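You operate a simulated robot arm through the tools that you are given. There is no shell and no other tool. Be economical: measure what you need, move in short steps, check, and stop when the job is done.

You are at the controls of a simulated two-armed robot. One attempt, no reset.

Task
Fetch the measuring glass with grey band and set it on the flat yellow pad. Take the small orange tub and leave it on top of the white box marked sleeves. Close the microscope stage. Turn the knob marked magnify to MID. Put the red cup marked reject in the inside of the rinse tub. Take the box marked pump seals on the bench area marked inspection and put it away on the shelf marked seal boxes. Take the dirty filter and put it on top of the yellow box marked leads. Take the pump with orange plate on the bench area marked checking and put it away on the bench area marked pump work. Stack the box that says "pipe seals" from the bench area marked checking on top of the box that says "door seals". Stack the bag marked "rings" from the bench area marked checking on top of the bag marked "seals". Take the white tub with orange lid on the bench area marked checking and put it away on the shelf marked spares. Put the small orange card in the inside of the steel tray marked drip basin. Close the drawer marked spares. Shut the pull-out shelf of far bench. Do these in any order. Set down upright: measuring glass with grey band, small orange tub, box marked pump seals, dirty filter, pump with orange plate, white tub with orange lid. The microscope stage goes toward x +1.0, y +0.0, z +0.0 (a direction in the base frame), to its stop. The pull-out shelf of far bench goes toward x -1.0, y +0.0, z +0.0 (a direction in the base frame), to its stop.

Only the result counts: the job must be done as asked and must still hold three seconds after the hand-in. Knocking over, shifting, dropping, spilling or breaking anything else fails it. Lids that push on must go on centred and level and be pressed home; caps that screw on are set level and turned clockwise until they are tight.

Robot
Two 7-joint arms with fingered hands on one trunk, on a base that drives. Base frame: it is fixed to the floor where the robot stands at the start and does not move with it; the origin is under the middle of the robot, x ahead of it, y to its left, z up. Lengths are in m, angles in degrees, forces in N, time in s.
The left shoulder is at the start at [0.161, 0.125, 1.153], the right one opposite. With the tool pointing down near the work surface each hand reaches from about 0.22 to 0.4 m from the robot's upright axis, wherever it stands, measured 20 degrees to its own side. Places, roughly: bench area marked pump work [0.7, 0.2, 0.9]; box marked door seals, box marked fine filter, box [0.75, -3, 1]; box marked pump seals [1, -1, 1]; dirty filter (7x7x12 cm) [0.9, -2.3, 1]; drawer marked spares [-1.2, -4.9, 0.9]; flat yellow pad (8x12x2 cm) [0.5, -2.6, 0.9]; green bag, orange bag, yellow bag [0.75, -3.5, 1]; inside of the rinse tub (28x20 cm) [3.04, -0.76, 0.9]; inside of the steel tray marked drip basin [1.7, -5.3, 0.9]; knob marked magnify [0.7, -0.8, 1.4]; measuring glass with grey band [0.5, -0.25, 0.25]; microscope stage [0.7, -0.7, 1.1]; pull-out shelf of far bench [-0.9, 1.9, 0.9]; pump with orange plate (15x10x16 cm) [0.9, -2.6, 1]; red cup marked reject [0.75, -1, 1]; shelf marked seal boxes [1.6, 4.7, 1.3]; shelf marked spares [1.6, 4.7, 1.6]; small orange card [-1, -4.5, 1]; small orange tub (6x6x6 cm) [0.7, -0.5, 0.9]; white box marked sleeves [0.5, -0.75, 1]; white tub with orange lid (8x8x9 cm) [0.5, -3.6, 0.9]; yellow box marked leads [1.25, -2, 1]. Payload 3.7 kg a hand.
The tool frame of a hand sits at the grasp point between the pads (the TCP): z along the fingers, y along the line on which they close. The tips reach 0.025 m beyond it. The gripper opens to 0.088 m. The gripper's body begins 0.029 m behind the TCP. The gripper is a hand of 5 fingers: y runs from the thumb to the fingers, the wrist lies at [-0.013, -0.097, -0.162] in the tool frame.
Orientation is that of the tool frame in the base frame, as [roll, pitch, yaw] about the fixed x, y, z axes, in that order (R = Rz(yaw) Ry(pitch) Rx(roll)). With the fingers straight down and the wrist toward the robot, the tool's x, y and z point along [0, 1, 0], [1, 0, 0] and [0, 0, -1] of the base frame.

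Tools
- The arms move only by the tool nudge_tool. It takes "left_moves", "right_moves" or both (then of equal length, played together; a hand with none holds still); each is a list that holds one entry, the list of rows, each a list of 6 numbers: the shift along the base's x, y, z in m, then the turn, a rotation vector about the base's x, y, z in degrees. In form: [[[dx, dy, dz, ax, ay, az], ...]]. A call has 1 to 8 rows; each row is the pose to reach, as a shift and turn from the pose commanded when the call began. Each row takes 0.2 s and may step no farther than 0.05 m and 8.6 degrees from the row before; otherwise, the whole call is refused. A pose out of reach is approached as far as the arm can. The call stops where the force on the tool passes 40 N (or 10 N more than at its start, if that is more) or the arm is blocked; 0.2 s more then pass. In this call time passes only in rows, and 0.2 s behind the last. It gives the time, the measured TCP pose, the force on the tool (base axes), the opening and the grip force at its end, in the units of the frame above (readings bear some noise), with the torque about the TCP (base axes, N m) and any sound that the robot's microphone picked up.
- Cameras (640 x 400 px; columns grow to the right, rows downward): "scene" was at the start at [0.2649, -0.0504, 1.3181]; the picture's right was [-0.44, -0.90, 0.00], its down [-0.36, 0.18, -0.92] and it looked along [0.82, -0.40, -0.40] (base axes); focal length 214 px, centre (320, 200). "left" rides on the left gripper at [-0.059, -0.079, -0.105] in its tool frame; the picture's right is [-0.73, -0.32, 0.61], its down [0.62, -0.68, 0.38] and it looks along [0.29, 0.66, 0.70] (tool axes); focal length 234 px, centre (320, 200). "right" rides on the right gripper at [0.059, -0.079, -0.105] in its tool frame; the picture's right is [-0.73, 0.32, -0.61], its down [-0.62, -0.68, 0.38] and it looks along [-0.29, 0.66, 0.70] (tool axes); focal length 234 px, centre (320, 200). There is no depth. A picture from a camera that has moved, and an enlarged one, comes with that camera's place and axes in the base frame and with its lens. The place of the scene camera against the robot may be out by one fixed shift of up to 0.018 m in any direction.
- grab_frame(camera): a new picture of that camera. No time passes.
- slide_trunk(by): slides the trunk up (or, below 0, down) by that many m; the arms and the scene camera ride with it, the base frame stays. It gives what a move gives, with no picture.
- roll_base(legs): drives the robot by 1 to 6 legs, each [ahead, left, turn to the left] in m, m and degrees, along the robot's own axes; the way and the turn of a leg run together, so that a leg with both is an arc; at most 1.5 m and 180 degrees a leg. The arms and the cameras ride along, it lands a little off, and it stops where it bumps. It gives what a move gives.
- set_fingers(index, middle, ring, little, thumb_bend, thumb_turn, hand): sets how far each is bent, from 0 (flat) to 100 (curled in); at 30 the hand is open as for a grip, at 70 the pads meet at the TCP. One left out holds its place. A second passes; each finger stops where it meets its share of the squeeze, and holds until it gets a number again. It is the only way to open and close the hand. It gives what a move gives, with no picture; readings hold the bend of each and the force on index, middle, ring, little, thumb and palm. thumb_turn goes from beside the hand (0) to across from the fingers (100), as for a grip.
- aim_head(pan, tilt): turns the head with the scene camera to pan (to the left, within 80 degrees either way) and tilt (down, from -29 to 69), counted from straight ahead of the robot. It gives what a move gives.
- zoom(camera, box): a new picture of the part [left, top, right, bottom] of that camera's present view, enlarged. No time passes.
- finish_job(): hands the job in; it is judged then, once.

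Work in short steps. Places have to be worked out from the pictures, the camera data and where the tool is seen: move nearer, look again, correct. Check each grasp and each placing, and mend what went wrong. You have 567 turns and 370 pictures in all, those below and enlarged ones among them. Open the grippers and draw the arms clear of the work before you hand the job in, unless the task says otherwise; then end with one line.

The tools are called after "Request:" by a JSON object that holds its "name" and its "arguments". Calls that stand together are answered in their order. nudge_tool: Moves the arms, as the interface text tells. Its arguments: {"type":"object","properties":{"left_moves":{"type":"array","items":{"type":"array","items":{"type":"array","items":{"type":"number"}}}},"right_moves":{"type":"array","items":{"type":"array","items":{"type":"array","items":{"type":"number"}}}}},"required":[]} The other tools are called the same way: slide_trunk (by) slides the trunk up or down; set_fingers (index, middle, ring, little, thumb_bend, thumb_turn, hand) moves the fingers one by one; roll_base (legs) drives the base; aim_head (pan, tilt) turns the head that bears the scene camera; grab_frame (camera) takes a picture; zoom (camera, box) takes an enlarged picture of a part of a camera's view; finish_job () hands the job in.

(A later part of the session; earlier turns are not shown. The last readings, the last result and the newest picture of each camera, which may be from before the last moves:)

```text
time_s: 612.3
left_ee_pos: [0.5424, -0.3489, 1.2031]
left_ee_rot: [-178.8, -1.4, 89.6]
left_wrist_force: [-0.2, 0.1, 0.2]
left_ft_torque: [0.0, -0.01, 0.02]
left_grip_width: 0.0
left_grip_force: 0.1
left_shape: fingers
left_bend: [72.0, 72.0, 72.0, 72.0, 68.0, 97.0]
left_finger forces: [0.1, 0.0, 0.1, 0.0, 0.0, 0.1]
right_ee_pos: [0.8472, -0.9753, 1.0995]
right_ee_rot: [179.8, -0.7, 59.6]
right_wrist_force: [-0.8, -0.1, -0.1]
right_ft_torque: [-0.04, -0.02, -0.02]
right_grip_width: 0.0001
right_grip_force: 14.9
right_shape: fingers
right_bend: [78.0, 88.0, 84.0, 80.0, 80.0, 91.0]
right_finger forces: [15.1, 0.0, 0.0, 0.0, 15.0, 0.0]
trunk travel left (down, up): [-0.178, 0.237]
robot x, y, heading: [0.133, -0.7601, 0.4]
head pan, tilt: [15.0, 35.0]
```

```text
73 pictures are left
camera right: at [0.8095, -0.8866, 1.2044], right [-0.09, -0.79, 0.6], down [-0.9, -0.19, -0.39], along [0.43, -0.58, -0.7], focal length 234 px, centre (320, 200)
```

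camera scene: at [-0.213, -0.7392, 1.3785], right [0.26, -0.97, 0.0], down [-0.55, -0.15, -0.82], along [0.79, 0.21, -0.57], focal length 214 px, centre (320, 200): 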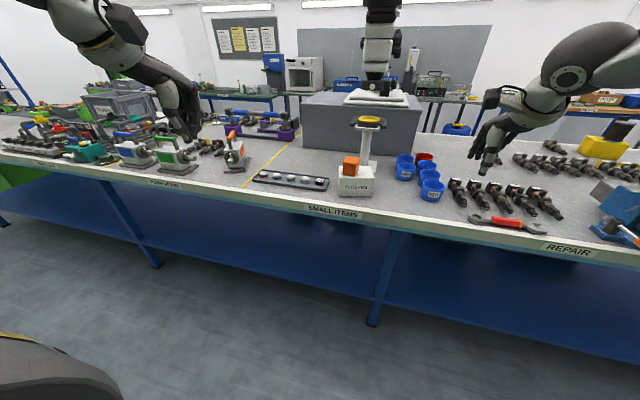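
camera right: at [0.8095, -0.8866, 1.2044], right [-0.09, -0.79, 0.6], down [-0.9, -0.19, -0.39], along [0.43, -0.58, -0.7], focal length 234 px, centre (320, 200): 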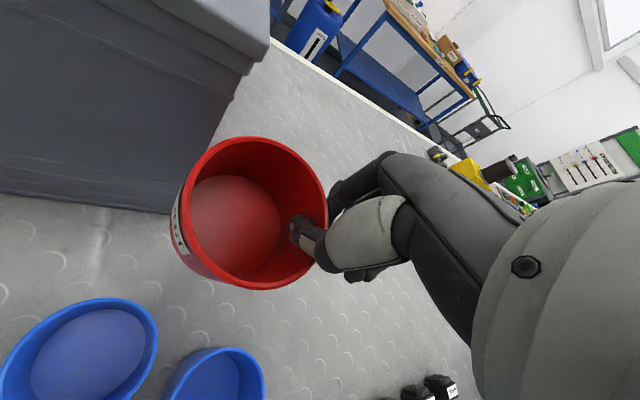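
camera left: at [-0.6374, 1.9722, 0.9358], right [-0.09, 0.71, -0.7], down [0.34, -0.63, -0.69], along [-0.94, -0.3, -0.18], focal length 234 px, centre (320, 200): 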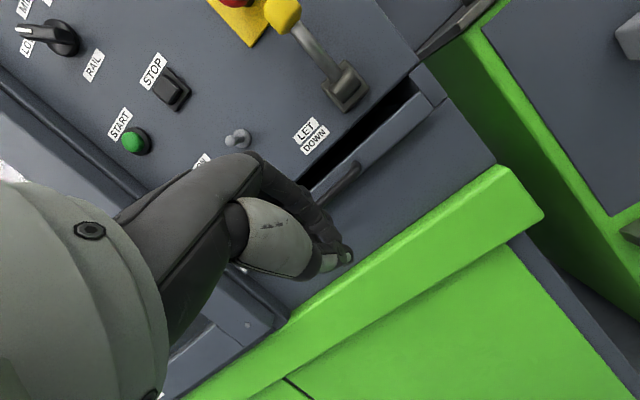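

The cup hangs from the pinch. I raise the trunk and back off from the bench.

Request:
{"name": "slide_trunk", "arguments": {"by": 0.12}}

Request:
{"name": "roll_base", "arguments": {"legs": [[-0.5, -0.02, 0]]}}

Request:
{"name": "aim_head", "arguments": {"pan": 0, "tilt": 35}}

Request:
{"name": "grab_frame", "arguments": {"camera": "scene"}}

```text
time_s: 613.8
left_ee_pos: [0.5475, -0.3501, 1.3201]
left_ee_rot: [-178.5, -1.4, 89.8]
left_wrist_force: [-0.1, 0.3, -0.4]
left_ft_torque: [-0.03, 0.0, 0.0]
left_grip_width: 0.0
left_grip_force: 0.2
left_shape: fingers
left_bend: [72.0, 72.0, 72.0, 72.0, 68.0, 97.0]
left_finger forces: [0.0, 0.0, 0.0, 0.1, 0.0, 0.0]
right_ee_pos: [0.8403, -0.9774, 1.2454]
right_ee_rot: [177.7, -1.8, 59.6]
right_wrist_force: [0.1, 0.2, -0.2]
right_ft_torque: [-0.06, -0.02, 0.0]
right_grip_width: 0.0
right_grip_force: 14.2
right_shape: fingers
right_bend: [78.0, 88.0, 84.0, 80.0, 80.0, 91.0]
right_finger forces: [14.5, 0.0, 0.0, 0.0, 14.5, 0.0]
trunk travel left (down, up): [-0.298, 0.117]
robot x, y, heading: [0.1353, -0.76, 0.4]
head pan, tilt: [15.0, 35.0]
```

```text
time_s: 616.8
left_ee_pos: [0.0472, -0.3725, 1.3215]
left_ee_rot: [-178.7, -1.4, 89.5]
left_wrist_force: [0.4, 0.1, -0.5]
left_ft_torque: [0.01, 0.03, 0.02]
left_grip_width: 0.0001
left_grip_force: 0.0
left_shape: fingers
left_bend: [72.0, 72.0, 72.0, 72.0, 68.0, 97.0]
left_finger forces: [0.1, 0.1, 0.0, 0.0, 0.0, 0.0]
right_ee_pos: [0.3386, -1.002, 1.2476]
right_ee_rot: [177.5, -1.9, 59.4]
right_wrist_force: [0.1, -0.4, -0.4]
right_ft_torque: [-0.01, 0.03, -0.02]
right_grip_width: 0.0001
right_grip_force: 14.7
right_shape: fingers
right_bend: [78.0, 88.0, 84.0, 80.0, 80.0, 91.0]
right_finger forces: [14.6, 0.0, 0.0, 0.0, 14.6, 0.0]
trunk travel left (down, up): [-0.298, 0.117]
robot x, y, heading: [-0.3621, -0.7837, 0.1]
head pan, tilt: [15.0, 35.0]
```

```text
time_s: 617.5
left_ee_pos: [0.048, -0.3724, 1.3224]
left_ee_rot: [-178.7, -1.4, 89.5]
left_wrist_force: [0.1, 1.3, 0.7]
left_ft_torque: [0.02, -0.03, -0.01]
left_grip_width: 0.0001
left_grip_force: 0.0
left_shape: fingers
left_bend: [72.0, 72.0, 72.0, 72.0, 68.0, 97.0]
left_finger forces: [0.0, 0.0, 0.0, 0.0, 0.0, 0.1]
right_ee_pos: [0.3393, -1.0014, 1.2467]
right_ee_rot: [177.7, -1.9, 59.4]
right_wrist_force: [-0.1, 0.0, -0.6]
right_ft_torque: [-0.02, -0.01, 0.01]
right_grip_width: 0.0
right_grip_force: 14.0
right_shape: fingers
right_bend: [78.0, 88.0, 84.0, 80.0, 80.0, 91.0]
right_finger forces: [14.5, 0.0, 0.1, 0.0, 14.4, 0.1]
trunk travel left (down, up): [-0.298, 0.117]
robot x, y, heading: [-0.3658, -0.7832, -0.1]
head pan, tilt: [0.0, 35.0]
```

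```text
72 pictures are left
camera scene: at [-0.206, -0.792, 1.4299], right [0.0, -1.0, 0.0], down [-0.57, 0.0, -0.82], along [0.82, 0.0, -0.57], focal length 214 px, centre (320, 200)
```

scene: 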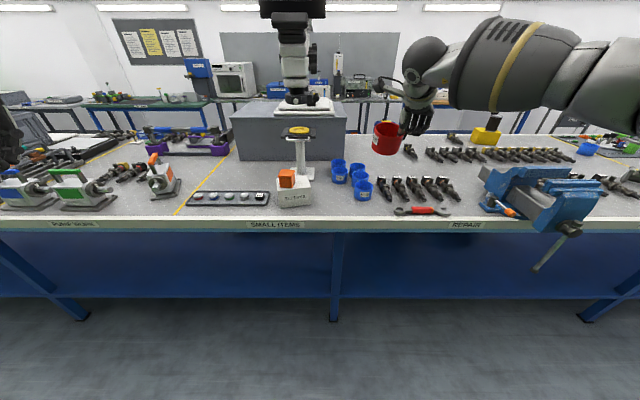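

Cup held, pump upright in its area. Now the white tub with the left hand: I raise the trunk for vise clearance and drive right to y≈-3.78.

Request:
{"name": "slide_trunk", "arguments": {"by": 0.1}}

Request:
{"name": "roll_base", "arguments": {"legs": [[-0.05, -1.35, 0], [0, -1.45, 0], [0, -0.2, 0]]}}

Request:
{"name": "aim_head", "arguments": {"pan": 10, "tilt": 40}}

Request:
{"name": "grab_frame", "arguments": {"camera": "scene"}}

```text
time_s: 618.9
left_ee_pos: [0.0467, -0.3716, 1.4206]
left_ee_rot: [-178.6, -1.4, 89.5]
left_wrist_force: [0.0, 0.9, -0.5]
left_ft_torque: [0.0, 0.0, 0.0]
left_grip_width: 0.0001
left_grip_force: 0.1
left_shape: fingers
left_bend: [72.0, 72.0, 72.0, 72.0, 68.0, 97.0]
left_finger forces: [0.0, 0.0, 0.0, 0.0, 0.0, 0.1]
right_ee_pos: [0.3222, -1.0021, 1.3873]
right_ee_rot: [174.8, -3.9, 59.6]
right_wrist_force: [-0.1, -0.2, -0.1]
right_ft_torque: [0.0, 0.05, -0.02]
right_grip_width: 0.0
right_grip_force: 14.9
right_shape: fingers
right_bend: [78.0, 88.0, 84.0, 80.0, 80.0, 91.0]
right_finger forces: [14.6, 0.0, 0.0, 0.0, 14.5, 0.0]
trunk travel left (down, up): [-0.398, 0.017]
robot x, y, heading: [-0.3654, -0.782, -0.1]
head pan, tilt: [0.0, 35.0]
```

```text
time_s: 645.5
left_ee_pos: [0.0172, -3.3801, 1.4215]
left_ee_rot: [-178.7, -1.3, 90.5]
left_wrist_force: [0.2, -0.1, 0.3]
left_ft_torque: [0.04, 0.0, 0.01]
left_grip_width: 0.0
left_grip_force: 0.0
left_shape: fingers
left_bend: [72.0, 72.0, 72.0, 72.0, 68.0, 97.0]
left_finger forces: [0.0, 0.0, 0.1, 0.1, 0.1, 0.0]
right_ee_pos: [0.3009, -4.0041, 1.388]
right_ee_rot: [174.5, -3.8, 60.6]
right_wrist_force: [0.6, 0.2, -0.8]
right_ft_torque: [-0.04, 0.0, 0.0]
right_grip_width: 0.0002
right_grip_force: 14.6
right_shape: fingers
right_bend: [78.0, 88.0, 84.0, 80.0, 80.0, 91.0]
right_finger forces: [14.6, 0.1, 0.0, 0.0, 14.6, 0.0]
trunk travel left (down, up): [-0.398, 0.017]
robot x, y, heading: [-0.3879, -3.799, 1.2]
head pan, tilt: [0.0, 35.0]
```

```text
time_s: 646.2
left_ee_pos: [0.017, -3.3793, 1.4221]
left_ee_rot: [-178.7, -1.4, 90.4]
left_wrist_force: [0.0, 0.1, -0.8]
left_ft_torque: [-0.01, 0.0, -0.02]
left_grip_width: 0.0
left_grip_force: 0.1
left_shape: fingers
left_bend: [72.0, 72.0, 72.0, 72.0, 68.0, 97.0]
left_finger forces: [0.1, 0.0, 0.0, 0.0, 0.1, 0.1]
right_ee_pos: [0.3023, -4.003, 1.3884]
right_ee_rot: [174.7, -3.7, 60.4]
right_wrist_force: [0.2, -0.3, -0.7]
right_ft_torque: [-0.03, 0.01, 0.0]
right_grip_width: 0.0002
right_grip_force: 14.5
right_shape: fingers
right_bend: [78.0, 88.0, 84.0, 80.0, 80.0, 91.0]
right_finger forces: [14.7, 0.1, 0.0, 0.0, 14.7, 0.0]
trunk travel left (down, up): [-0.398, 0.017]
robot x, y, heading: [-0.3908, -3.7918, 1.3]
head pan, tilt: [10.0, 40.0]
```

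```text
71 pictures are left
camera scene: at [-0.2604, -3.7888, 1.5241], right [0.19, -0.98, 0.0], down [-0.63, -0.12, -0.77], along [0.75, 0.15, -0.64], focal length 214 px, centre (320, 200)
```

scene: 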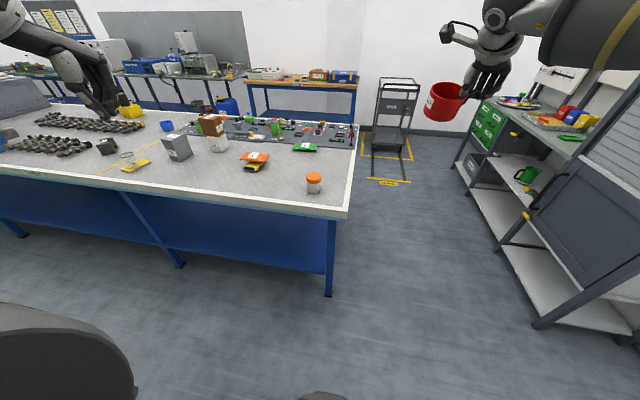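

I prepare a horizontal "handshake" grip with the left hand (needed for the high shelf): open, yaw +90°, then tilt forward.

Request:
{"name": "set_fingers", "arguments": {"hand": "left", "index": 20, "middle": 20, "ring": 20, "little": 20, "thumb_bend": 20}}

Request:
{"name": "nudge_tool", "arguments": {"left_moves": [[[0.01, -0.015, -0.01, 0, 0, 8.3], [0.02, -0.03, -0.02, 0, 0, 16.6], [0.03, -0.045, -0.03, 0, 0, 24.9], [0.04, -0.06, -0.04, 0, 0, 33.2], [0.05, -0.075, -0.05, 0, 0, 41.5], [0.06, -0.09, -0.06, 0, 0, 49.8], [0.07, -0.105, -0.07, 0, 0, 58], [0.08, -0.12, -0.08, 0, 0, 66]]]}}

Request:
{"name": "nudge_tool", "arguments": {"left_moves": [[[0.0, -0.01, -0.01, 0, 0, 8], [0, -0.02, -0.02, 0, 0, 16], [0.0, -0.02, -0.03, 0, 0, 23.5]]]}}

Request:
{"name": "nudge_tool", "arguments": {"left_moves": [[[0.0, 0, 0, 0, -8, 0], [0, 0, 0, 0, -16, 0], [0.0, 0, 0, 0, -24, 0], [0.0, 0, 0, 0, -32, 0], [0.0, 0, 0, 0, -40, 0], [0.0, 0, 0, 0, -48, 0], [0.0, 0, 0, 0, -56, 0], [0.0, 0, 0, 0, -64, 0]]]}}

Request:
{"name": "grab_frame", "arguments": {"camera": "scene"}}

```text
time_s: 647.2
left_ee_pos: [0.0176, -3.3803, 1.4226]
left_ee_rot: [-178.7, -1.4, 90.5]
left_wrist_force: [0.5, 0.6, -0.4]
left_ft_torque: [0.03, 0.01, -0.01]
left_grip_width: 0.1032
left_grip_force: 0.1
left_shape: fingers
left_bend: [20.0, 20.0, 20.0, 20.0, 20.0, 97.0]
left_finger forces: [0.0, 0.0, 0.1, 0.0, 0.1, 0.1]
right_ee_pos: [0.3006, -4.0037, 1.3877]
right_ee_rot: [174.5, -3.9, 60.6]
right_wrist_force: [-0.1, -0.1, -0.8]
right_ft_torque: [-0.05, 0.01, 0.0]
right_grip_width: 0.0
right_grip_force: 14.1
right_shape: fingers
right_bend: [78.0, 88.0, 84.0, 80.0, 80.0, 91.0]
right_finger forces: [14.6, 0.1, 0.0, 0.0, 14.6, 0.0]
trunk travel left (down, up): [-0.398, 0.017]
robot x, y, heading: [-0.3851, -3.7979, 1.3]
head pan, tilt: [10.0, 40.0]
```

```text
time_s: 649.0
left_ee_pos: [0.0976, -3.4995, 1.3406]
left_ee_rot: [-178.7, -1.6, 156.6]
left_wrist_force: [0.1, 0.3, 0.5]
left_ft_torque: [0.02, 0.04, -0.03]
left_grip_width: 0.1035
left_grip_force: 0.1
left_shape: fingers
left_bend: [20.0, 20.0, 20.0, 20.0, 20.0, 97.0]
left_finger forces: [0.0, 0.1, 0.1, 0.1, 0.0, 0.0]
right_ee_pos: [0.3022, -4.0042, 1.3874]
right_ee_rot: [174.7, -3.8, 60.6]
right_wrist_force: [0.0, 0.0, -1.2]
right_ft_torque: [0.0, 0.01, -0.03]
right_grip_width: 0.0004
right_grip_force: 14.8
right_shape: fingers
right_bend: [78.0, 88.0, 84.0, 80.0, 80.0, 91.0]
right_finger forces: [14.8, 0.0, 0.0, 0.1, 14.8, 0.0]
trunk travel left (down, up): [-0.398, 0.017]
robot x, y, heading: [-0.3897, -3.7919, 1.2]
head pan, tilt: [10.0, 40.0]
```

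```text
time_s: 649.8
left_ee_pos: [0.0962, -3.5198, 1.3128]
left_ee_rot: [-178.7, -1.3, 180.0]
left_wrist_force: [-0.9, 0.1, -0.4]
left_ft_torque: [0.03, 0.01, 0.0]
left_grip_width: 0.1034
left_grip_force: 0.1
left_shape: fingers
left_bend: [20.0, 20.0, 20.0, 20.0, 20.0, 97.0]
left_finger forces: [0.0, 0.0, 0.1, 0.0, 0.0, 0.0]
right_ee_pos: [0.3014, -4.0043, 1.3889]
right_ee_rot: [174.7, -3.7, 60.5]
right_wrist_force: [0.3, 0.5, -1.5]
right_ft_torque: [0.02, -0.01, 0.0]
right_grip_width: 0.0
right_grip_force: 14.6
right_shape: fingers
right_bend: [78.0, 88.0, 84.0, 80.0, 80.0, 91.0]
right_finger forces: [14.8, 0.1, 0.0, 0.0, 14.7, 0.1]
trunk travel left (down, up): [-0.398, 0.017]
robot x, y, heading: [-0.3903, -3.7979, 1.2]
head pan, tilt: [10.0, 40.0]
```

```text
time_s: 651.6
left_ee_pos: [0.0991, -3.4771, 1.352]
left_ee_rot: [-179.0, 62.4, 179.3]
left_wrist_force: [-0.2, -0.6, 0.3]
left_ft_torque: [-0.01, -0.01, 0.0]
left_grip_width: 0.1035
left_grip_force: 0.0
left_shape: fingers
left_bend: [20.0, 20.0, 20.0, 20.0, 20.0, 98.0]
left_finger forces: [0.0, 0.0, 0.1, 0.0, 0.0, 0.0]
left hand out of reach, approached as far as the arm can: row 6, 7, 8
right_ee_pos: [0.2999, -4.0035, 1.3873]
right_ee_rot: [174.6, -3.8, 60.5]
right_wrist_force: [0.6, -0.7, 0.0]
right_ft_torque: [-0.04, 0.02, -0.01]
right_grip_width: 0.0
right_grip_force: 15.1
right_shape: fingers
right_bend: [78.0, 88.0, 84.0, 80.0, 80.0, 91.0]
right_finger forces: [14.9, 0.0, 0.0, 0.0, 14.9, 0.0]
trunk travel left (down, up): [-0.398, 0.017]
robot x, y, heading: [-0.388, -3.7957, 1.1]
head pan, tilt: [10.0, 40.0]
```

```text
70 pictures are left
camera scene: at [-0.2616, -3.7883, 1.5242], right [0.19, -0.98, 0.0], down [-0.63, -0.12, -0.77], along [0.75, 0.15, -0.64], focal length 214 px, centre (320, 200)
```

scene: 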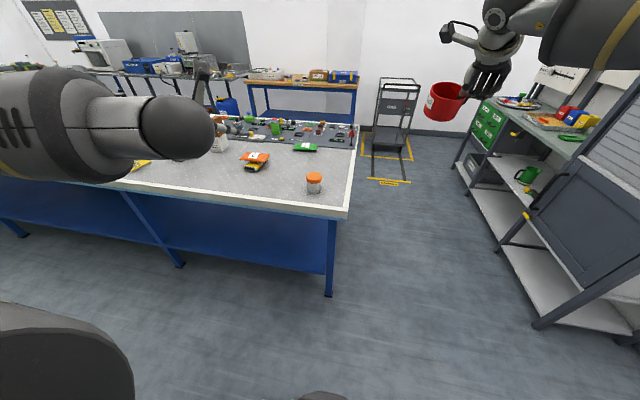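

The hand points forward, 27° below horizontal. I shift right 0.11 and lower the trunk.

Request:
{"name": "roll_base", "arguments": {"legs": [[0, -0.113, -1.1]]}}

Request:
{"name": "slide_trunk", "arguments": {"by": -0.2}}

Request:
{"name": "nudge_tool", "arguments": {"left_moves": [[[0.0, 0, -0.04, 0, 0, 0], [0, 0, -0.08, 0, 0, 0], [0.0, 0, -0.12, 0, 0, 0], [0.0, 0, -0.16, 0, 0, 0], [0.0, 0, -0.19, 0, 0, 0]]]}}

Request:
{"name": "grab_frame", "arguments": {"camera": "left"}}

```text
time_s: 653.3
left_ee_pos: [0.1075, -3.6005, 1.3526]
left_ee_rot: [-179.1, 62.3, 178.1]
left_wrist_force: [-0.1, 0.3, -0.6]
left_ft_torque: [0.03, 0.02, -0.02]
left_grip_width: 0.1034
left_grip_force: 0.1
left_shape: fingers
left_bend: [20.0, 20.0, 20.0, 20.0, 20.0, 98.0]
left_finger forces: [0.1, 0.0, 0.1, 0.0, 0.0, 0.0]
right_ee_pos: [0.2966, -4.1302, 1.3872]
right_ee_rot: [174.6, -3.8, 59.5]
right_wrist_force: [0.5, -0.3, -0.6]
right_ft_torque: [-0.02, 0.0, 0.01]
right_grip_width: 0.0002
right_grip_force: 14.9
right_shape: fingers
right_bend: [78.0, 88.0, 84.0, 80.0, 80.0, 91.0]
right_finger forces: [14.8, 0.1, 0.0, 0.0, 14.8, 0.0]
trunk travel left (down, up): [-0.398, 0.017]
robot x, y, heading: [-0.3897, -3.9073, -0.2]
head pan, tilt: [10.0, 40.0]
```

```text
time_s: 655.4
left_ee_pos: [0.1475, -3.6007, 1.0779]
left_ee_rot: [-178.6, 51.9, 178.5]
left_wrist_force: [1.3, 0.9, 0.3]
left_ft_torque: [0.0, -0.01, 0.0]
left_grip_width: 0.1037
left_grip_force: 0.0
left_shape: fingers
left_bend: [20.0, 20.0, 20.0, 20.0, 20.0, 98.0]
left_finger forces: [0.0, 0.0, 0.1, 0.0, 0.1, 0.1]
right_ee_pos: [0.2953, -4.1307, 1.1893]
right_ee_rot: [174.6, -3.9, 59.3]
right_wrist_force: [-0.6, -1.2, -0.8]
right_ft_torque: [0.0, 0.0, 0.0]
right_grip_width: 0.0
right_grip_force: 14.5
right_shape: fingers
right_bend: [78.0, 88.0, 84.0, 80.0, 80.0, 91.0]
right_finger forces: [14.6, 0.0, 0.0, 0.0, 14.6, 0.1]
trunk travel left (down, up): [-0.198, 0.217]
robot x, y, heading: [-0.3843, -3.9084, -0.2]
head pan, tilt: [10.0, 40.0]
```

```text
time_s: 656.6
left_ee_pos: [0.1532, -3.5355, 0.9917]
left_ee_rot: [-178.7, 51.7, 178.3]
left_wrist_force: [-0.4, 0.5, 0.3]
left_ft_torque: [-0.03, -0.01, 0.01]
left_grip_width: 0.1036
left_grip_force: 0.1
left_shape: fingers
left_bend: [20.0, 20.0, 20.0, 20.0, 20.0, 98.0]
left_finger forces: [0.0, 0.0, 0.1, 0.0, 0.1, 0.1]
left hand out of reach, approached as far as the arm can: row 1, 2, 3, 4, 5
right_ee_pos: [0.2977, -4.1325, 1.1865]
right_ee_rot: [174.7, -3.8, 59.4]
right_wrist_force: [-0.4, 0.1, -1.3]
right_ft_torque: [0.0, 0.01, 0.0]
right_grip_width: 0.0002
right_grip_force: 14.3
right_shape: fingers
right_bend: [78.0, 88.0, 84.0, 80.0, 80.0, 91.0]
right_finger forces: [14.7, 0.1, 0.1, 0.0, 14.6, 0.0]
trunk travel left (down, up): [-0.198, 0.217]
robot x, y, heading: [-0.3841, -3.9118, -0.1]
head pan, tilt: [10.0, 40.0]
```

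```text
69 pictures are left
camera left: at [0.105, -3.6113, 1.1061], right [0.91, -0.36, 0.2], down [-0.12, -0.69, -0.72], along [0.4, 0.63, -0.67], focal length 234 px, centre (320, 200)
```

left: 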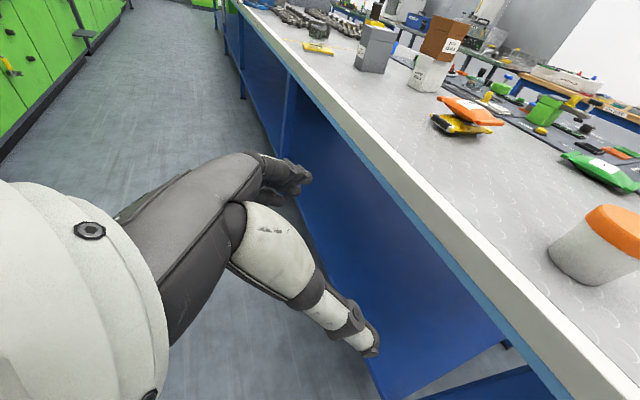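

The tub is at (0.514, -3.588). I drive ahead 0.22 and right 0.055, keeping above the bench.

Request:
{"name": "roll_base", "arguments": {"legs": [[0.22, -0.053, 0]]}}

Request:
{"name": "slide_trunk", "arguments": {"by": -0.03}}

Request:
{"name": "grab_frame", "arguments": {"camera": "left"}}

```text
time_s: 658.3
left_ee_pos: [0.3698, -3.5894, 0.9937]
left_ee_rot: [-178.6, 51.4, 178.4]
left_wrist_force: [0.4, -0.3, 0.2]
left_ft_torque: [-0.05, -0.02, 0.01]
left_grip_width: 0.1034
left_grip_force: 0.1
left_shape: fingers
left_bend: [20.0, 20.0, 20.0, 20.0, 20.0, 98.0]
left_finger forces: [0.0, 0.1, 0.1, 0.0, 0.1, 0.1]
right_ee_pos: [0.5124, -4.1849, 1.1875]
right_ee_rot: [174.7, -3.8, 59.3]
right_wrist_force: [0.8, -0.9, -0.2]
right_ft_torque: [-0.04, 0.0, 0.0]
right_grip_width: 0.0
right_grip_force: 14.6
right_shape: fingers
right_bend: [78.0, 88.0, 84.0, 80.0, 80.0, 91.0]
right_finger forces: [14.6, 0.1, 0.0, 0.1, 14.6, 0.0]
trunk travel left (down, up): [-0.198, 0.217]
robot x, y, heading: [-0.1698, -3.966, -0.1]
head pan, tilt: [10.0, 40.0]
```

```text
time_s: 659.1
left_ee_pos: [0.3671, -3.5892, 0.9646]
left_ee_rot: [-178.8, 51.7, 178.2]
left_wrist_force: [-0.1, 0.0, 1.3]
left_ft_torque: [-0.03, 0.0, 0.0]
left_grip_width: 0.1036
left_grip_force: 0.0
left_shape: fingers
left_bend: [20.0, 20.0, 20.0, 20.0, 20.0, 98.0]
left_finger forces: [0.0, 0.0, 0.0, 0.1, 0.0, 0.0]
right_ee_pos: [0.5104, -4.1852, 1.1598]
right_ee_rot: [174.5, -3.8, 59.4]
right_wrist_force: [0.2, -0.5, 0.5]
right_ft_torque: [-0.02, -0.01, -0.01]
right_grip_width: 0.0
right_grip_force: 15.0
right_shape: fingers
right_bend: [78.0, 88.0, 84.0, 80.0, 80.0, 91.0]
right_finger forces: [14.6, 0.0, 0.0, 0.1, 14.6, 0.0]
trunk travel left (down, up): [-0.168, 0.247]
robot x, y, heading: [-0.1686, -3.963, -0.1]
head pan, tilt: [10.0, 40.0]
```

```text
68 pictures are left
camera left: at [0.3183, -3.6644, 1.078], right [0.91, -0.36, 0.2], down [-0.12, -0.69, -0.72], along [0.4, 0.63, -0.67], focal length 234 px, centre (320, 200)
```

left: 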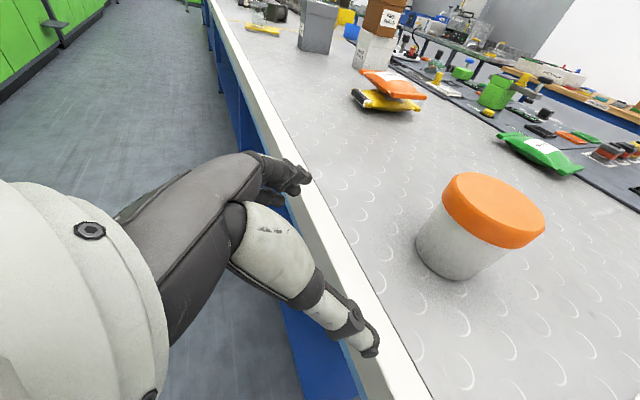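

Tub centre is (0.512, -3.612). I align and advance 0.11 m so that thumb and fingers straddle it.

Request:
{"name": "roll_base", "arguments": {"legs": [[0.0, -0.022, 0], [0.085, 0, 0]]}}

Request:
{"name": "slide_trunk", "arguments": {"by": -0.015}}

Request:
{"name": "grab_frame", "arguments": {"camera": "left"}}

```text
time_s: 660.6
left_ee_pos: [0.4534, -3.6114, 0.9633]
left_ee_rot: [-178.8, 51.5, 178.2]
left_wrist_force: [-0.4, 0.1, -0.5]
left_ft_torque: [-0.01, -0.02, -0.03]
left_grip_width: 0.1034
left_grip_force: 0.1
left_shape: fingers
left_bend: [20.0, 20.0, 20.0, 20.0, 20.0, 98.0]
left_finger forces: [0.1, 0.1, 0.0, 0.0, 0.0, 0.0]
right_ee_pos: [0.5976, -4.2061, 1.1578]
right_ee_rot: [174.6, -3.8, 59.3]
right_wrist_force: [-0.1, 0.0, -0.7]
right_ft_torque: [0.01, -0.01, 0.01]
right_grip_width: 0.0002
right_grip_force: 14.5
right_shape: fingers
right_bend: [78.0, 88.0, 84.0, 80.0, 80.0, 91.0]
right_finger forces: [14.7, 0.1, 0.0, 0.0, 14.8, 0.0]
trunk travel left (down, up): [-0.168, 0.247]
robot x, y, heading: [-0.0892, -3.9859, 0.1]
head pan, tilt: [10.0, 40.0]
```

```text
time_s: 661.3
left_ee_pos: [0.4528, -3.6113, 0.9468]
left_ee_rot: [-178.6, 51.3, 178.3]
left_wrist_force: [-0.6, 0.5, -0.6]
left_ft_torque: [-0.01, 0.0, 0.01]
left_grip_width: 0.1034
left_grip_force: 0.1
left_shape: fingers
left_bend: [20.0, 20.0, 20.0, 20.0, 20.0, 98.0]
left_finger forces: [0.1, 0.0, 0.0, 0.0, 0.0, 0.0]
right_ee_pos: [0.5955, -4.2064, 1.1427]
right_ee_rot: [174.5, -3.9, 59.4]
right_wrist_force: [-0.4, 0.4, -0.6]
right_ft_torque: [0.0, 0.0, 0.02]
right_grip_width: 0.0
right_grip_force: 15.1
right_shape: fingers
right_bend: [78.0, 88.0, 84.0, 80.0, 80.0, 91.0]
right_finger forces: [14.7, 0.1, 0.1, 0.0, 14.7, 0.1]
trunk travel left (down, up): [-0.153, 0.262]
robot x, y, heading: [-0.0859, -3.9842, -0.2]
head pan, tilt: [10.0, 40.0]
```

```text
67 pictures are left
camera left: at [0.4054, -3.6866, 1.0602], right [0.91, -0.36, 0.19], down [-0.12, -0.69, -0.72], along [0.39, 0.63, -0.67], focal length 234 px, centre (320, 200)
```

left: 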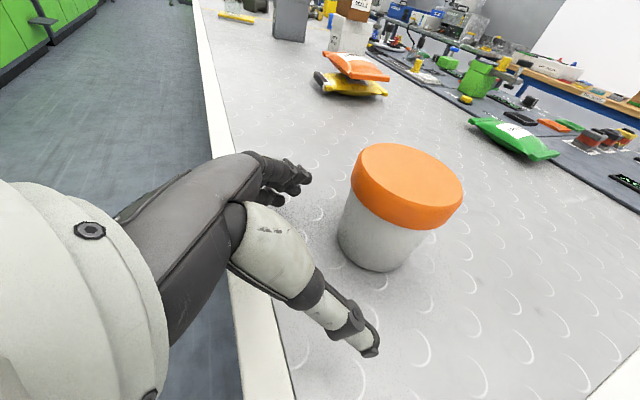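

The approach is well centred. I advance 3 cm more, then close.

Request:
{"name": "roll_base", "arguments": {"legs": [[0.032, 0, 0]]}}

Request:
{"name": "grab_frame", "arguments": {"camera": "left"}}

```text
time_s: 662.1
left_ee_pos: [0.4866, -3.6119, 0.9458]
left_ee_rot: [-178.7, 51.1, 178.3]
left_wrist_force: [-0.4, -0.7, -0.4]
left_ft_torque: [0.0, 0.03, 0.02]
left_grip_width: 0.1035
left_grip_force: 0.0
left_shape: fingers
left_bend: [20.0, 20.0, 20.0, 20.0, 20.0, 98.0]
left_finger forces: [0.0, 0.0, 0.0, 0.0, 0.0, 0.0]
right_ee_pos: [0.6298, -4.208, 1.1428]
right_ee_rot: [174.7, -3.7, 59.3]
right_wrist_force: [-0.5, -0.8, -1.7]
right_ft_torque: [-0.03, 0.02, 0.0]
right_grip_width: 0.0002
right_grip_force: 14.8
right_shape: fingers
right_bend: [78.0, 88.0, 84.0, 80.0, 80.0, 91.0]
right_finger forces: [14.7, 0.1, 0.0, 0.0, 14.7, 0.0]
trunk travel left (down, up): [-0.153, 0.262]
robot x, y, heading: [-0.0549, -3.9815, 0.2]
head pan, tilt: [10.0, 40.0]
```

```text
66 pictures are left
camera left: at [0.4387, -3.6867, 1.059], right [0.91, -0.36, 0.19], down [-0.12, -0.69, -0.72], along [0.39, 0.63, -0.67], focal length 234 px, centre (320, 200)
```

left: 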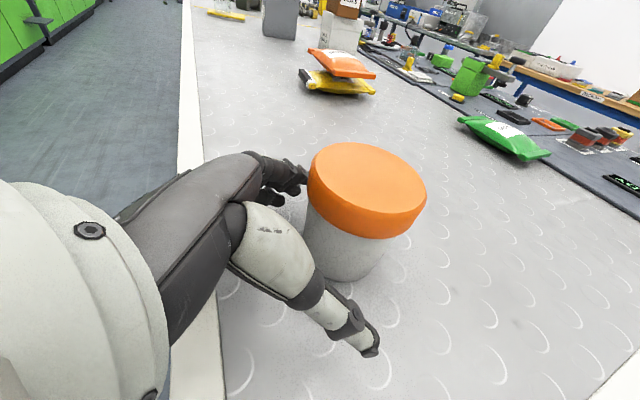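

The tub is inside the grip with no contact yet. I close.

Request:
{"name": "set_fingers", "arguments": {"hand": "left", "index": 58, "middle": 58, "ring": 58, "little": 58, "thumb_bend": 56}}

Request:
{"name": "grab_frame", "arguments": {"camera": "left"}}

```text
time_s: 663.1
left_ee_pos: [0.4866, -3.6117, 0.9448]
left_ee_rot: [-178.7, 51.2, 178.4]
left_wrist_force: [-0.4, 0.8, -0.1]
left_ft_torque: [0.0, 0.01, 0.01]
left_grip_width: 0.0409
left_grip_force: 3.2
left_shape: fingers
left_bend: [50.0, 57.0, 57.0, 57.0, 51.0, 98.0]
left_finger forces: [3.2, 0.0, 0.0, 0.0, 2.6, 0.0]
right_ee_pos: [0.6275, -4.2067, 1.1416]
right_ee_rot: [174.6, -3.8, 59.3]
right_wrist_force: [0.0, -0.2, -0.7]
right_ft_torque: [-0.02, -0.01, 0.01]
right_grip_width: 0.0001
right_grip_force: 14.5
right_shape: fingers
right_bend: [78.0, 88.0, 84.0, 80.0, 80.0, 91.0]
right_finger forces: [14.7, 0.0, 0.2, 0.0, 14.6, 0.0]
trunk travel left (down, up): [-0.153, 0.262]
robot x, y, heading: [-0.0546, -3.9837, 0.2]
head pan, tilt: [10.0, 40.0]
```

```text
65 pictures are left
camera left: at [0.438, -3.6866, 1.0592], right [0.91, -0.36, 0.19], down [-0.12, -0.69, -0.72], along [0.39, 0.63, -0.67], focal length 234 px, centre (320, 200)
```

left: 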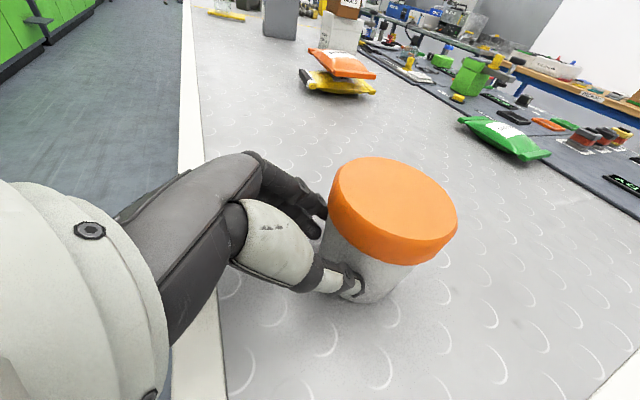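

The tub slipped forward in this shallow grip. I reopen, back off, lower the trunk and make the hand more horizontal to reach deeper.

Request:
{"name": "set_fingers", "arguments": {"hand": "left", "index": 20, "middle": 20, "ring": 20, "little": 20, "thumb_bend": 20}}

Request:
{"name": "roll_base", "arguments": {"legs": [[-0.12, 0, 0]]}}

Request:
{"name": "nudge_tool", "arguments": {"left_moves": [[[0.0, 0, 0.02, 0, -7, 0], [0, 0, 0.04, 0, -14, 0], [0.0, 0, 0.05, 0, -21, 0], [0.0, 0, 0.06, 0, -28, 0]]]}}

Request:
{"name": "slide_trunk", "arguments": {"by": -0.06}}

```text
time_s: 664.1
left_ee_pos: [0.4857, -3.6108, 0.9463]
left_ee_rot: [-178.8, 51.2, 178.2]
left_wrist_force: [-0.1, 0.2, -0.6]
left_ft_torque: [0.0, 0.02, 0.0]
left_grip_width: 0.1031
left_grip_force: 0.2
left_shape: fingers
left_bend: [20.0, 20.0, 20.0, 20.0, 20.0, 98.0]
left_finger forces: [0.1, 0.0, 0.1, 0.0, 0.1, 0.0]
right_ee_pos: [0.6294, -4.2078, 1.1424]
right_ee_rot: [174.6, -3.8, 59.4]
right_wrist_force: [-0.6, 0.0, -0.3]
right_ft_torque: [0.0, 0.0, -0.02]
right_grip_width: 0.0001
right_grip_force: 14.7
right_shape: fingers
right_bend: [78.0, 88.0, 84.0, 80.0, 80.0, 91.0]
right_finger forces: [14.7, 0.0, 0.0, 0.0, 14.7, 0.1]
trunk travel left (down, up): [-0.153, 0.262]
robot x, y, heading: [-0.0574, -3.9853, -0.1]
head pan, tilt: [10.0, 40.0]
```

```text
time_s: 665.4
left_ee_pos: [0.3677, -3.6104, 0.9461]
left_ee_rot: [-178.7, 51.1, 178.3]
left_wrist_force: [0.0, -0.7, 0.2]
left_ft_torque: [0.03, 0.0, 0.01]
left_grip_width: 0.1033
left_grip_force: 0.1
left_shape: fingers
left_bend: [20.0, 20.0, 20.0, 20.0, 20.0, 98.0]
left_finger forces: [0.0, 0.1, 0.0, 0.0, 0.0, 0.0]
right_ee_pos: [0.5085, -4.2069, 1.1425]
right_ee_rot: [174.6, -3.7, 59.3]
right_wrist_force: [-0.8, 0.0, 0.4]
right_ft_torque: [-0.02, -0.03, 0.01]
right_grip_width: 0.0002
right_grip_force: 14.8
right_shape: fingers
right_bend: [78.0, 88.0, 84.0, 80.0, 80.0, 91.0]
right_finger forces: [14.6, 0.1, 0.1, 0.0, 14.7, 0.0]
trunk travel left (down, up): [-0.153, 0.262]
robot x, y, heading: [-0.1721, -3.9829, -0.1]
head pan, tilt: [10.0, 40.0]
```

```text
time_s: 666.4
left_ee_pos: [0.38, -3.6048, 0.9957]
left_ee_rot: [176.1, 78.8, 173.3]
left_wrist_force: [1.8, 0.2, 4.3]
left_ft_torque: [-0.04, 0.3, 0.05]
left_grip_width: 0.1035
left_grip_force: 0.1
left_shape: fingers
left_bend: [20.0, 20.0, 20.0, 20.0, 20.0, 98.0]
left_finger forces: [0.0, 0.0, 0.0, 0.0, 0.0, 0.1]
left hand out of reach, approached as far as the arm can: row 1, 2, 3, 4
right_ee_pos: [0.5088, -4.2076, 1.1419]
right_ee_rot: [174.6, -3.8, 59.2]
right_wrist_force: [-0.6, 0.2, -0.6]
right_ft_torque: [0.01, 0.01, -0.02]
right_grip_width: 0.0001
right_grip_force: 15.2
right_shape: fingers
right_bend: [78.0, 88.0, 84.0, 80.0, 80.0, 91.0]
right_finger forces: [14.8, 0.1, 0.0, 0.0, 14.7, 0.1]
trunk travel left (down, up): [-0.153, 0.262]
robot x, y, heading: [-0.1731, -3.9843, -0.4]
head pan, tilt: [10.0, 40.0]
```

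```text
time_s: 667.1
left_ee_pos: [0.3949, -3.6076, 0.9006]
left_ee_rot: [176.2, 72.2, 173.4]
left_wrist_force: [-14.1, -6.9, 25.7]
left_ft_torque: [0.82, -0.24, 0.86]
left_grip_width: 0.1062
left_grip_force: 19.9
left_shape: fingers
left_bend: [19.0, 20.0, 16.0, 20.0, 20.0, 92.0]
left_finger forces: [0.0, 25.3, 7.9, 0.0, 6.5, 0.0]
right_ee_pos: [0.509, -4.2089, 1.0842]
right_ee_rot: [175.5, -3.4, 59.5]
right_wrist_force: [-0.3, -0.1, -0.2]
right_ft_torque: [-0.01, 0.03, 0.0]
right_grip_width: 0.0001
right_grip_force: 15.3
right_shape: fingers
right_bend: [78.0, 88.0, 84.0, 80.0, 80.0, 91.0]
right_finger forces: [14.9, 0.1, 0.0, 0.0, 14.8, 0.1]
trunk travel left (down, up): [-0.103, 0.312]
robot x, y, heading: [-0.176, -3.9846, 0.2]
head pan, tilt: [10.0, 40.0]
stopped: the force on the tool passed its limit at 54 N (the readings are from after the stop); the commanded pose is now the measured one
```

The hand touched the bench edge. I raise the trunk by 2.5 cm to free it.

Request:
{"name": "slide_trunk", "arguments": {"by": 0.05}}

Request:
{"name": "grab_frame", "arguments": {"camera": "left"}}

```text
time_s: 668.0
left_ee_pos: [0.4001, -3.6061, 0.941]
left_ee_rot: [177.5, 71.0, 174.6]
left_wrist_force: [0.0, -0.4, -0.5]
left_ft_torque: [0.0, 0.0, 0.01]
left_grip_width: 0.104
left_grip_force: 0.1
left_shape: fingers
left_bend: [20.0, 20.0, 20.0, 20.0, 20.0, 97.0]
left_finger forces: [0.0, 0.1, 0.0, 0.0, 0.0, 0.0]
right_ee_pos: [0.515, -4.207, 1.1308]
right_ee_rot: [175.8, -3.1, 59.3]
right_wrist_force: [0.8, -0.1, -0.8]
right_ft_torque: [-0.01, 0.03, -0.03]
right_grip_width: 0.0
right_grip_force: 15.0
right_shape: fingers
right_bend: [78.0, 88.0, 84.0, 80.0, 80.0, 91.0]
right_finger forces: [14.9, 0.1, 0.1, 0.1, 14.9, 0.0]
trunk travel left (down, up): [-0.153, 0.262]
robot x, y, heading: [-0.1722, -3.9851, -0.3]
head pan, tilt: [10.0, 40.0]
```

```text
64 pictures are left
camera left: at [0.3158, -3.682, 1.0304], right [0.79, -0.37, 0.48], down [0.12, -0.68, -0.72], along [0.6, 0.63, -0.49], focal length 234 px, centre (320, 200)
```

left: 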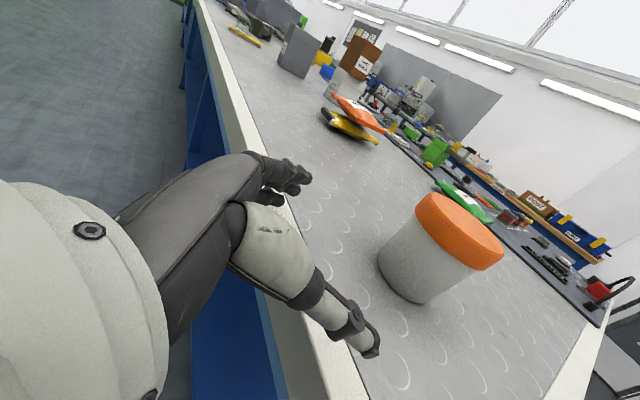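

Tub centre is now (0.508, -3.626). I shift right 2 cm and advance 8.5 cm.

Request:
{"name": "roll_base", "arguments": {"legs": [[0, -0.02, 0], [0.088, 0, 0]]}}

Request:
{"name": "grab_frame", "arguments": {"camera": "left"}}

```text
time_s: 669.6
left_ee_pos: [0.486, -3.6245, 0.9426]
left_ee_rot: [177.4, 71.2, 174.6]
left_wrist_force: [0.1, 0.1, -0.1]
left_ft_torque: [-0.01, 0.02, 0.01]
left_grip_width: 0.1039
left_grip_force: 0.0
left_shape: fingers
left_bend: [20.0, 20.0, 20.0, 20.0, 20.0, 97.0]
left_finger forces: [0.1, 0.1, 0.1, 0.0, 0.0, 0.1]
right_ee_pos: [0.601, -4.2265, 1.1339]
right_ee_rot: [175.5, -3.3, 59.4]
right_wrist_force: [0.1, 0.3, 0.2]
right_ft_torque: [-0.05, 0.02, 0.05]
right_grip_width: 0.0
right_grip_force: 15.1
right_shape: fingers
right_bend: [78.0, 88.0, 84.0, 80.0, 80.0, 91.0]
right_finger forces: [14.9, 0.0, 0.0, 0.1, 14.9, 0.0]
trunk travel left (down, up): [-0.153, 0.262]
robot x, y, heading: [-0.0833, -4.0088, 0.0]
head pan, tilt: [10.0, 40.0]
```

```text
63 pictures are left
camera left: at [0.4016, -3.7015, 1.0319], right [0.79, -0.37, 0.49], down [0.13, -0.68, -0.72], along [0.6, 0.63, -0.49], focal length 234 px, centre (320, 200)
```

left: 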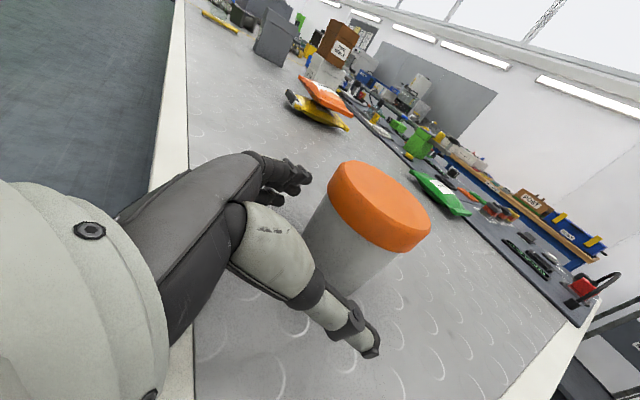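

I advance another 1 cm so the palm nearly touches, then close.

Request:
{"name": "roll_base", "arguments": {"legs": [[0.012, -0.004, 0]]}}

Request:
{"name": "set_fingers", "arguments": {"hand": "left", "index": 60, "middle": 60, "ring": 60, "little": 60, "thumb_bend": 58}}

Request:
{"name": "grab_frame", "arguments": {"camera": "left"}}

```text
time_s: 670.4
left_ee_pos: [0.4967, -3.6294, 0.943]
left_ee_rot: [177.3, 71.3, 174.3]
left_wrist_force: [0.1, 0.5, -0.5]
left_ft_torque: [0.0, 0.02, -0.04]
left_grip_width: 0.1038
left_grip_force: 0.1
left_shape: fingers
left_bend: [20.0, 20.0, 20.0, 20.0, 20.0, 97.0]
left_finger forces: [0.0, 0.1, 0.1, 0.1, 0.0, 0.1]
right_ee_pos: [0.6125, -4.2302, 1.1334]
right_ee_rot: [175.6, -3.1, 59.2]
right_wrist_force: [0.3, 0.9, -1.3]
right_ft_torque: [-0.03, 0.01, 0.0]
right_grip_width: 0.0
right_grip_force: 14.6
right_shape: fingers
right_bend: [78.0, 88.0, 84.0, 80.0, 80.0, 91.0]
right_finger forces: [15.0, 0.0, 0.0, 0.1, 14.8, 0.0]
trunk travel left (down, up): [-0.153, 0.262]
robot x, y, heading: [-0.0739, -4.0069, -0.1]
head pan, tilt: [10.0, 40.0]
```

```text
time_s: 671.4
left_ee_pos: [0.4966, -3.629, 0.9434]
left_ee_rot: [177.3, 71.2, 174.3]
left_wrist_force: [-0.3, 0.7, 0.1]
left_ft_torque: [0.03, 0.03, 0.01]
left_grip_width: 0.0485
left_grip_force: 7.4
left_shape: fingers
left_bend: [50.0, 55.0, 60.0, 60.0, 45.0, 97.0]
left_finger forces: [4.5, 2.9, 0.0, 0.0, 7.5, 0.0]
right_ee_pos: [0.6124, -4.2313, 1.1336]
right_ee_rot: [175.5, -3.3, 59.2]
right_wrist_force: [-0.3, 0.1, 0.3]
right_ft_torque: [-0.02, 0.02, -0.02]
right_grip_width: 0.0001
right_grip_force: 15.4
right_shape: fingers
right_bend: [78.0, 88.0, 84.0, 80.0, 80.0, 91.0]
right_finger forces: [15.0, 0.1, 0.0, 0.0, 15.0, 0.1]
trunk travel left (down, up): [-0.153, 0.262]
robot x, y, heading: [-0.0723, -4.0036, -0.4]
head pan, tilt: [10.0, 40.0]
```

```text
62 pictures are left
camera left: at [0.4132, -3.7056, 1.032], right [0.79, -0.37, 0.49], down [0.13, -0.68, -0.72], along [0.6, 0.63, -0.49], focal length 234 px, centre (320, 200)
```

left: 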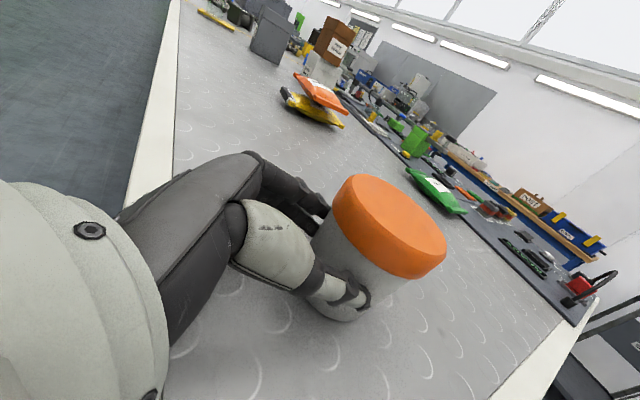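

The tapered tub keeps slipping out of this grip. I switch to a grip from above (yaw 90°, ~20° forward tilt): open, back off, raise and reorient.

Request:
{"name": "set_fingers", "arguments": {"hand": "left", "index": 20, "middle": 20, "ring": 20, "little": 20, "thumb_bend": 20}}

Request:
{"name": "roll_base", "arguments": {"legs": [[-0.2, 0, 0]]}}

Request:
{"name": "slide_trunk", "arguments": {"by": 0.12}}

Request:
{"name": "nudge_tool", "arguments": {"left_moves": [[[0.0, 0, 0.01, 0, 8, 0], [0, 0, 0.02, 0, 16, 0], [0.0, 0, 0.03, 0, 24, 0], [0.0, 0, 0.04, 0, 32, 0], [0.0, 0, 0.05, 0, 40, 0], [0.0, 0, 0.05, 0, 48, 0], [0.0, 0, 0.05, 0, 56, 0], [0.0, 0, 0.05, 0, 64, 0]]]}}

Request:
{"name": "nudge_tool", "arguments": {"left_moves": [[[0.0, 0, 0, 0, 0, -8.3], [0, 0, 0, 0, 0, -16.6], [0.0, 0, 0, 0, 0, -24.9], [0.0, 0, 0, 0, 0, -33.2], [0.0, 0, 0, 0, 0, -41.5], [0.0, 0, 0, 0, 0, -49.8], [0.0, 0, 0, 0, 0, -58], [0.0, 0, 0, 0, 0, -66]]]}}

```text
time_s: 672.4
left_ee_pos: [0.4981, -3.6288, 0.9428]
left_ee_rot: [177.3, 71.2, 174.5]
left_wrist_force: [0.2, -0.2, 0.3]
left_ft_torque: [0.0, 0.03, 0.0]
left_grip_width: 0.1034
left_grip_force: 0.1
left_shape: fingers
left_bend: [20.0, 20.0, 20.0, 20.0, 20.0, 97.0]
left_finger forces: [0.0, 0.0, 0.0, 0.0, 0.1, 0.0]
right_ee_pos: [0.6129, -4.2305, 1.1327]
right_ee_rot: [175.6, -3.2, 59.2]
right_wrist_force: [0.1, -0.5, -0.5]
right_ft_torque: [-0.02, 0.0, 0.02]
right_grip_width: 0.0
right_grip_force: 15.1
right_shape: fingers
right_bend: [78.0, 88.0, 84.0, 80.0, 80.0, 91.0]
right_finger forces: [15.0, 0.1, 0.0, 0.0, 14.8, 0.1]
trunk travel left (down, up): [-0.153, 0.262]
robot x, y, heading: [-0.072, -4.0072, -0.1]
head pan, tilt: [10.0, 40.0]
```

```text
time_s: 674.0
left_ee_pos: [0.2985, -3.6283, 0.9427]
left_ee_rot: [177.0, 71.4, 174.1]
left_wrist_force: [0.3, 0.8, 0.6]
left_ft_torque: [0.0, 0.05, 0.0]
left_grip_width: 0.1033
left_grip_force: 0.1
left_shape: fingers
left_bend: [20.0, 20.0, 20.0, 20.0, 20.0, 97.0]
left_finger forces: [0.1, 0.0, 0.0, 0.1, 0.0, 0.0]
right_ee_pos: [0.4131, -4.2301, 1.1335]
right_ee_rot: [175.6, -3.1, 59.3]
right_wrist_force: [0.1, -0.1, 0.3]
right_ft_torque: [0.01, 0.03, -0.01]
right_grip_width: 0.0004
right_grip_force: 15.2
right_shape: fingers
right_bend: [78.0, 88.0, 84.0, 80.0, 80.0, 91.0]
right_finger forces: [15.0, 0.0, 0.0, 0.0, 14.9, 0.1]
trunk travel left (down, up): [-0.153, 0.262]
robot x, y, heading: [-0.2737, -4.0082, -0.2]
head pan, tilt: [10.0, 40.0]
```

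```text
time_s: 675.5
left_ee_pos: [0.2989, -3.6293, 1.0619]
left_ee_rot: [177.4, 71.1, 174.5]
left_wrist_force: [-0.1, 0.5, 0.1]
left_ft_torque: [0.02, -0.01, 0.0]
left_grip_width: 0.103
left_grip_force: 0.0
left_shape: fingers
left_bend: [20.0, 20.0, 20.0, 20.0, 20.0, 97.0]
left_finger forces: [0.0, 0.0, 0.1, 0.1, 0.0, 0.0]
right_ee_pos: [0.4145, -4.23, 1.2508]
right_ee_rot: [175.7, -3.1, 59.2]
right_wrist_force: [0.4, -0.1, -1.3]
right_ft_torque: [-0.04, 0.03, 0.02]
right_grip_width: 0.0001
right_grip_force: 14.4
right_shape: fingers
right_bend: [78.0, 88.0, 84.0, 80.0, 80.0, 91.0]
right_finger forces: [14.7, 0.1, 0.1, 0.1, 14.6, 0.0]
trunk travel left (down, up): [-0.273, 0.142]
robot x, y, heading: [-0.275, -4.0097, -0.1]
head pan, tilt: [10.0, 40.0]
```

```text
time_s: 677.3
left_ee_pos: [0.2978, -3.6282, 1.1129]
left_ee_rot: [-177.7, 7.2, 178.2]
left_wrist_force: [0.0, 0.5, 0.4]
left_ft_torque: [0.01, 0.02, -0.01]
left_grip_width: 0.1032
left_grip_force: 0.1
left_shape: fingers
left_bend: [20.0, 20.0, 20.0, 20.0, 20.0, 97.0]
left_finger forces: [0.1, 0.0, 0.1, 0.0, 0.1, 0.0]
right_ee_pos: [0.415, -4.2299, 1.253]
right_ee_rot: [175.5, -3.1, 59.3]
right_wrist_force: [-0.2, 0.5, 0.0]
right_ft_torque: [-0.06, -0.02, 0.03]
right_grip_width: 0.0
right_grip_force: 13.9
right_shape: fingers
right_bend: [78.0, 88.0, 84.0, 80.0, 80.0, 91.0]
right_finger forces: [14.7, 0.0, 0.0, 0.1, 14.7, 0.0]
trunk travel left (down, up): [-0.273, 0.142]
robot x, y, heading: [-0.2689, -4.009, -0.1]
head pan, tilt: [10.0, 40.0]
```

```text
time_s: 679.1
left_ee_pos: [0.3, -3.6295, 1.1123]
left_ee_rot: [-177.6, 7.3, 112.1]
left_wrist_force: [-0.7, 0.3, -0.4]
left_ft_torque: [-0.01, 0.06, -0.01]
left_grip_width: 0.1031
left_grip_force: 0.0
left_shape: fingers
left_bend: [20.0, 20.0, 20.0, 20.0, 20.0, 97.0]
left_finger forces: [0.0, 0.0, 0.1, 0.0, 0.0, 0.1]
right_ee_pos: [0.4143, -4.2305, 1.2534]
right_ee_rot: [175.5, -3.2, 59.3]
right_wrist_force: [-0.7, -0.7, -0.3]
right_ft_torque: [-0.01, 0.02, 0.0]
right_grip_width: 0.0
right_grip_force: 14.2
right_shape: fingers
right_bend: [78.0, 88.0, 84.0, 80.0, 80.0, 91.0]
right_finger forces: [14.7, 0.1, 0.0, 0.0, 14.6, 0.0]
trunk travel left (down, up): [-0.273, 0.142]
robot x, y, heading: [-0.2727, -4.0086, -0.0]
head pan, tilt: [10.0, 40.0]
```

I finish: level, yaw 90, then a 20° forward tilt, and look at the tub.

Request:
{"name": "nudge_tool", "arguments": {"left_moves": [[[0.0, 0, 0, 2.6, 0.2, -7.3], [0, 0, 0, 5.1, 0.3, -14.7], [0.0, 0, 0, 7.7, 0.5, -22]]]}}

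Request:
{"name": "nudge_tool", "arguments": {"left_moves": [[[0.0, 0, 0, 0, -7, 0], [0, 0, 0, 0, -14, 0], [0.0, 0, 0, 0, -20, 0]]]}}

Request:
{"name": "grab_frame", "arguments": {"camera": "left"}}

```text
time_s: 679.9
left_ee_pos: [0.2998, -3.6295, 1.1138]
left_ee_rot: [-178.7, -0.4, 90.0]
left_wrist_force: [0.1, 0.2, -0.8]
left_ft_torque: [-0.01, 0.0, 0.0]
left_grip_width: 0.103
left_grip_force: 0.0
left_shape: fingers
left_bend: [20.0, 20.0, 20.0, 20.0, 20.0, 97.0]
left_finger forces: [0.0, 0.1, 0.1, 0.0, 0.0, 0.1]
right_ee_pos: [0.4146, -4.2314, 1.2533]
right_ee_rot: [175.6, -3.4, 59.2]
right_wrist_force: [0.2, 0.4, -0.5]
right_ft_torque: [0.0, 0.01, 0.0]
right_grip_width: 0.0
right_grip_force: 14.9
right_shape: fingers
right_bend: [78.0, 88.0, 84.0, 80.0, 80.0, 91.0]
right_finger forces: [14.9, 0.1, 0.1, 0.1, 14.8, 0.0]
trunk travel left (down, up): [-0.273, 0.142]
robot x, y, heading: [-0.2743, -4.0081, 0.1]
head pan, tilt: [10.0, 40.0]
```

```text
time_s: 680.7
left_ee_pos: [0.2985, -3.6282, 1.1141]
left_ee_rot: [161.2, -0.3, 90.2]
left_wrist_force: [0.6, 0.4, -0.9]
left_ft_torque: [-0.01, 0.0, 0.0]
left_grip_width: 0.1033
left_grip_force: 0.1
left_shape: fingers
left_bend: [20.0, 20.0, 20.0, 20.0, 20.0, 97.0]
left_finger forces: [0.1, 0.0, 0.0, 0.0, 0.0, 0.0]
right_ee_pos: [0.4137, -4.2305, 1.2538]
right_ee_rot: [175.6, -3.2, 59.2]
right_wrist_force: [-0.5, -0.3, 0.3]
right_ft_torque: [0.0, 0.03, 0.04]
right_grip_width: 0.0
right_grip_force: 14.7
right_shape: fingers
right_bend: [78.0, 88.0, 84.0, 80.0, 80.0, 91.0]
right_finger forces: [14.8, 0.1, 0.0, 0.0, 14.7, 0.0]
trunk travel left (down, up): [-0.273, 0.142]
robot x, y, heading: [-0.2708, -4.0071, -0.3]
head pan, tilt: [10.0, 40.0]
```

```text
61 pictures are left
camera left: at [0.1906, -3.6881, 1.1879], right [-0.11, -0.72, -0.68], down [-0.52, 0.62, -0.58], along [0.85, 0.29, -0.45], focal length 234 px, centre (320, 200)
```

left: 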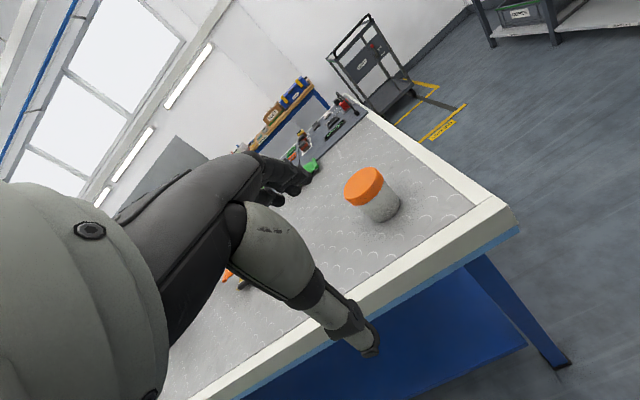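

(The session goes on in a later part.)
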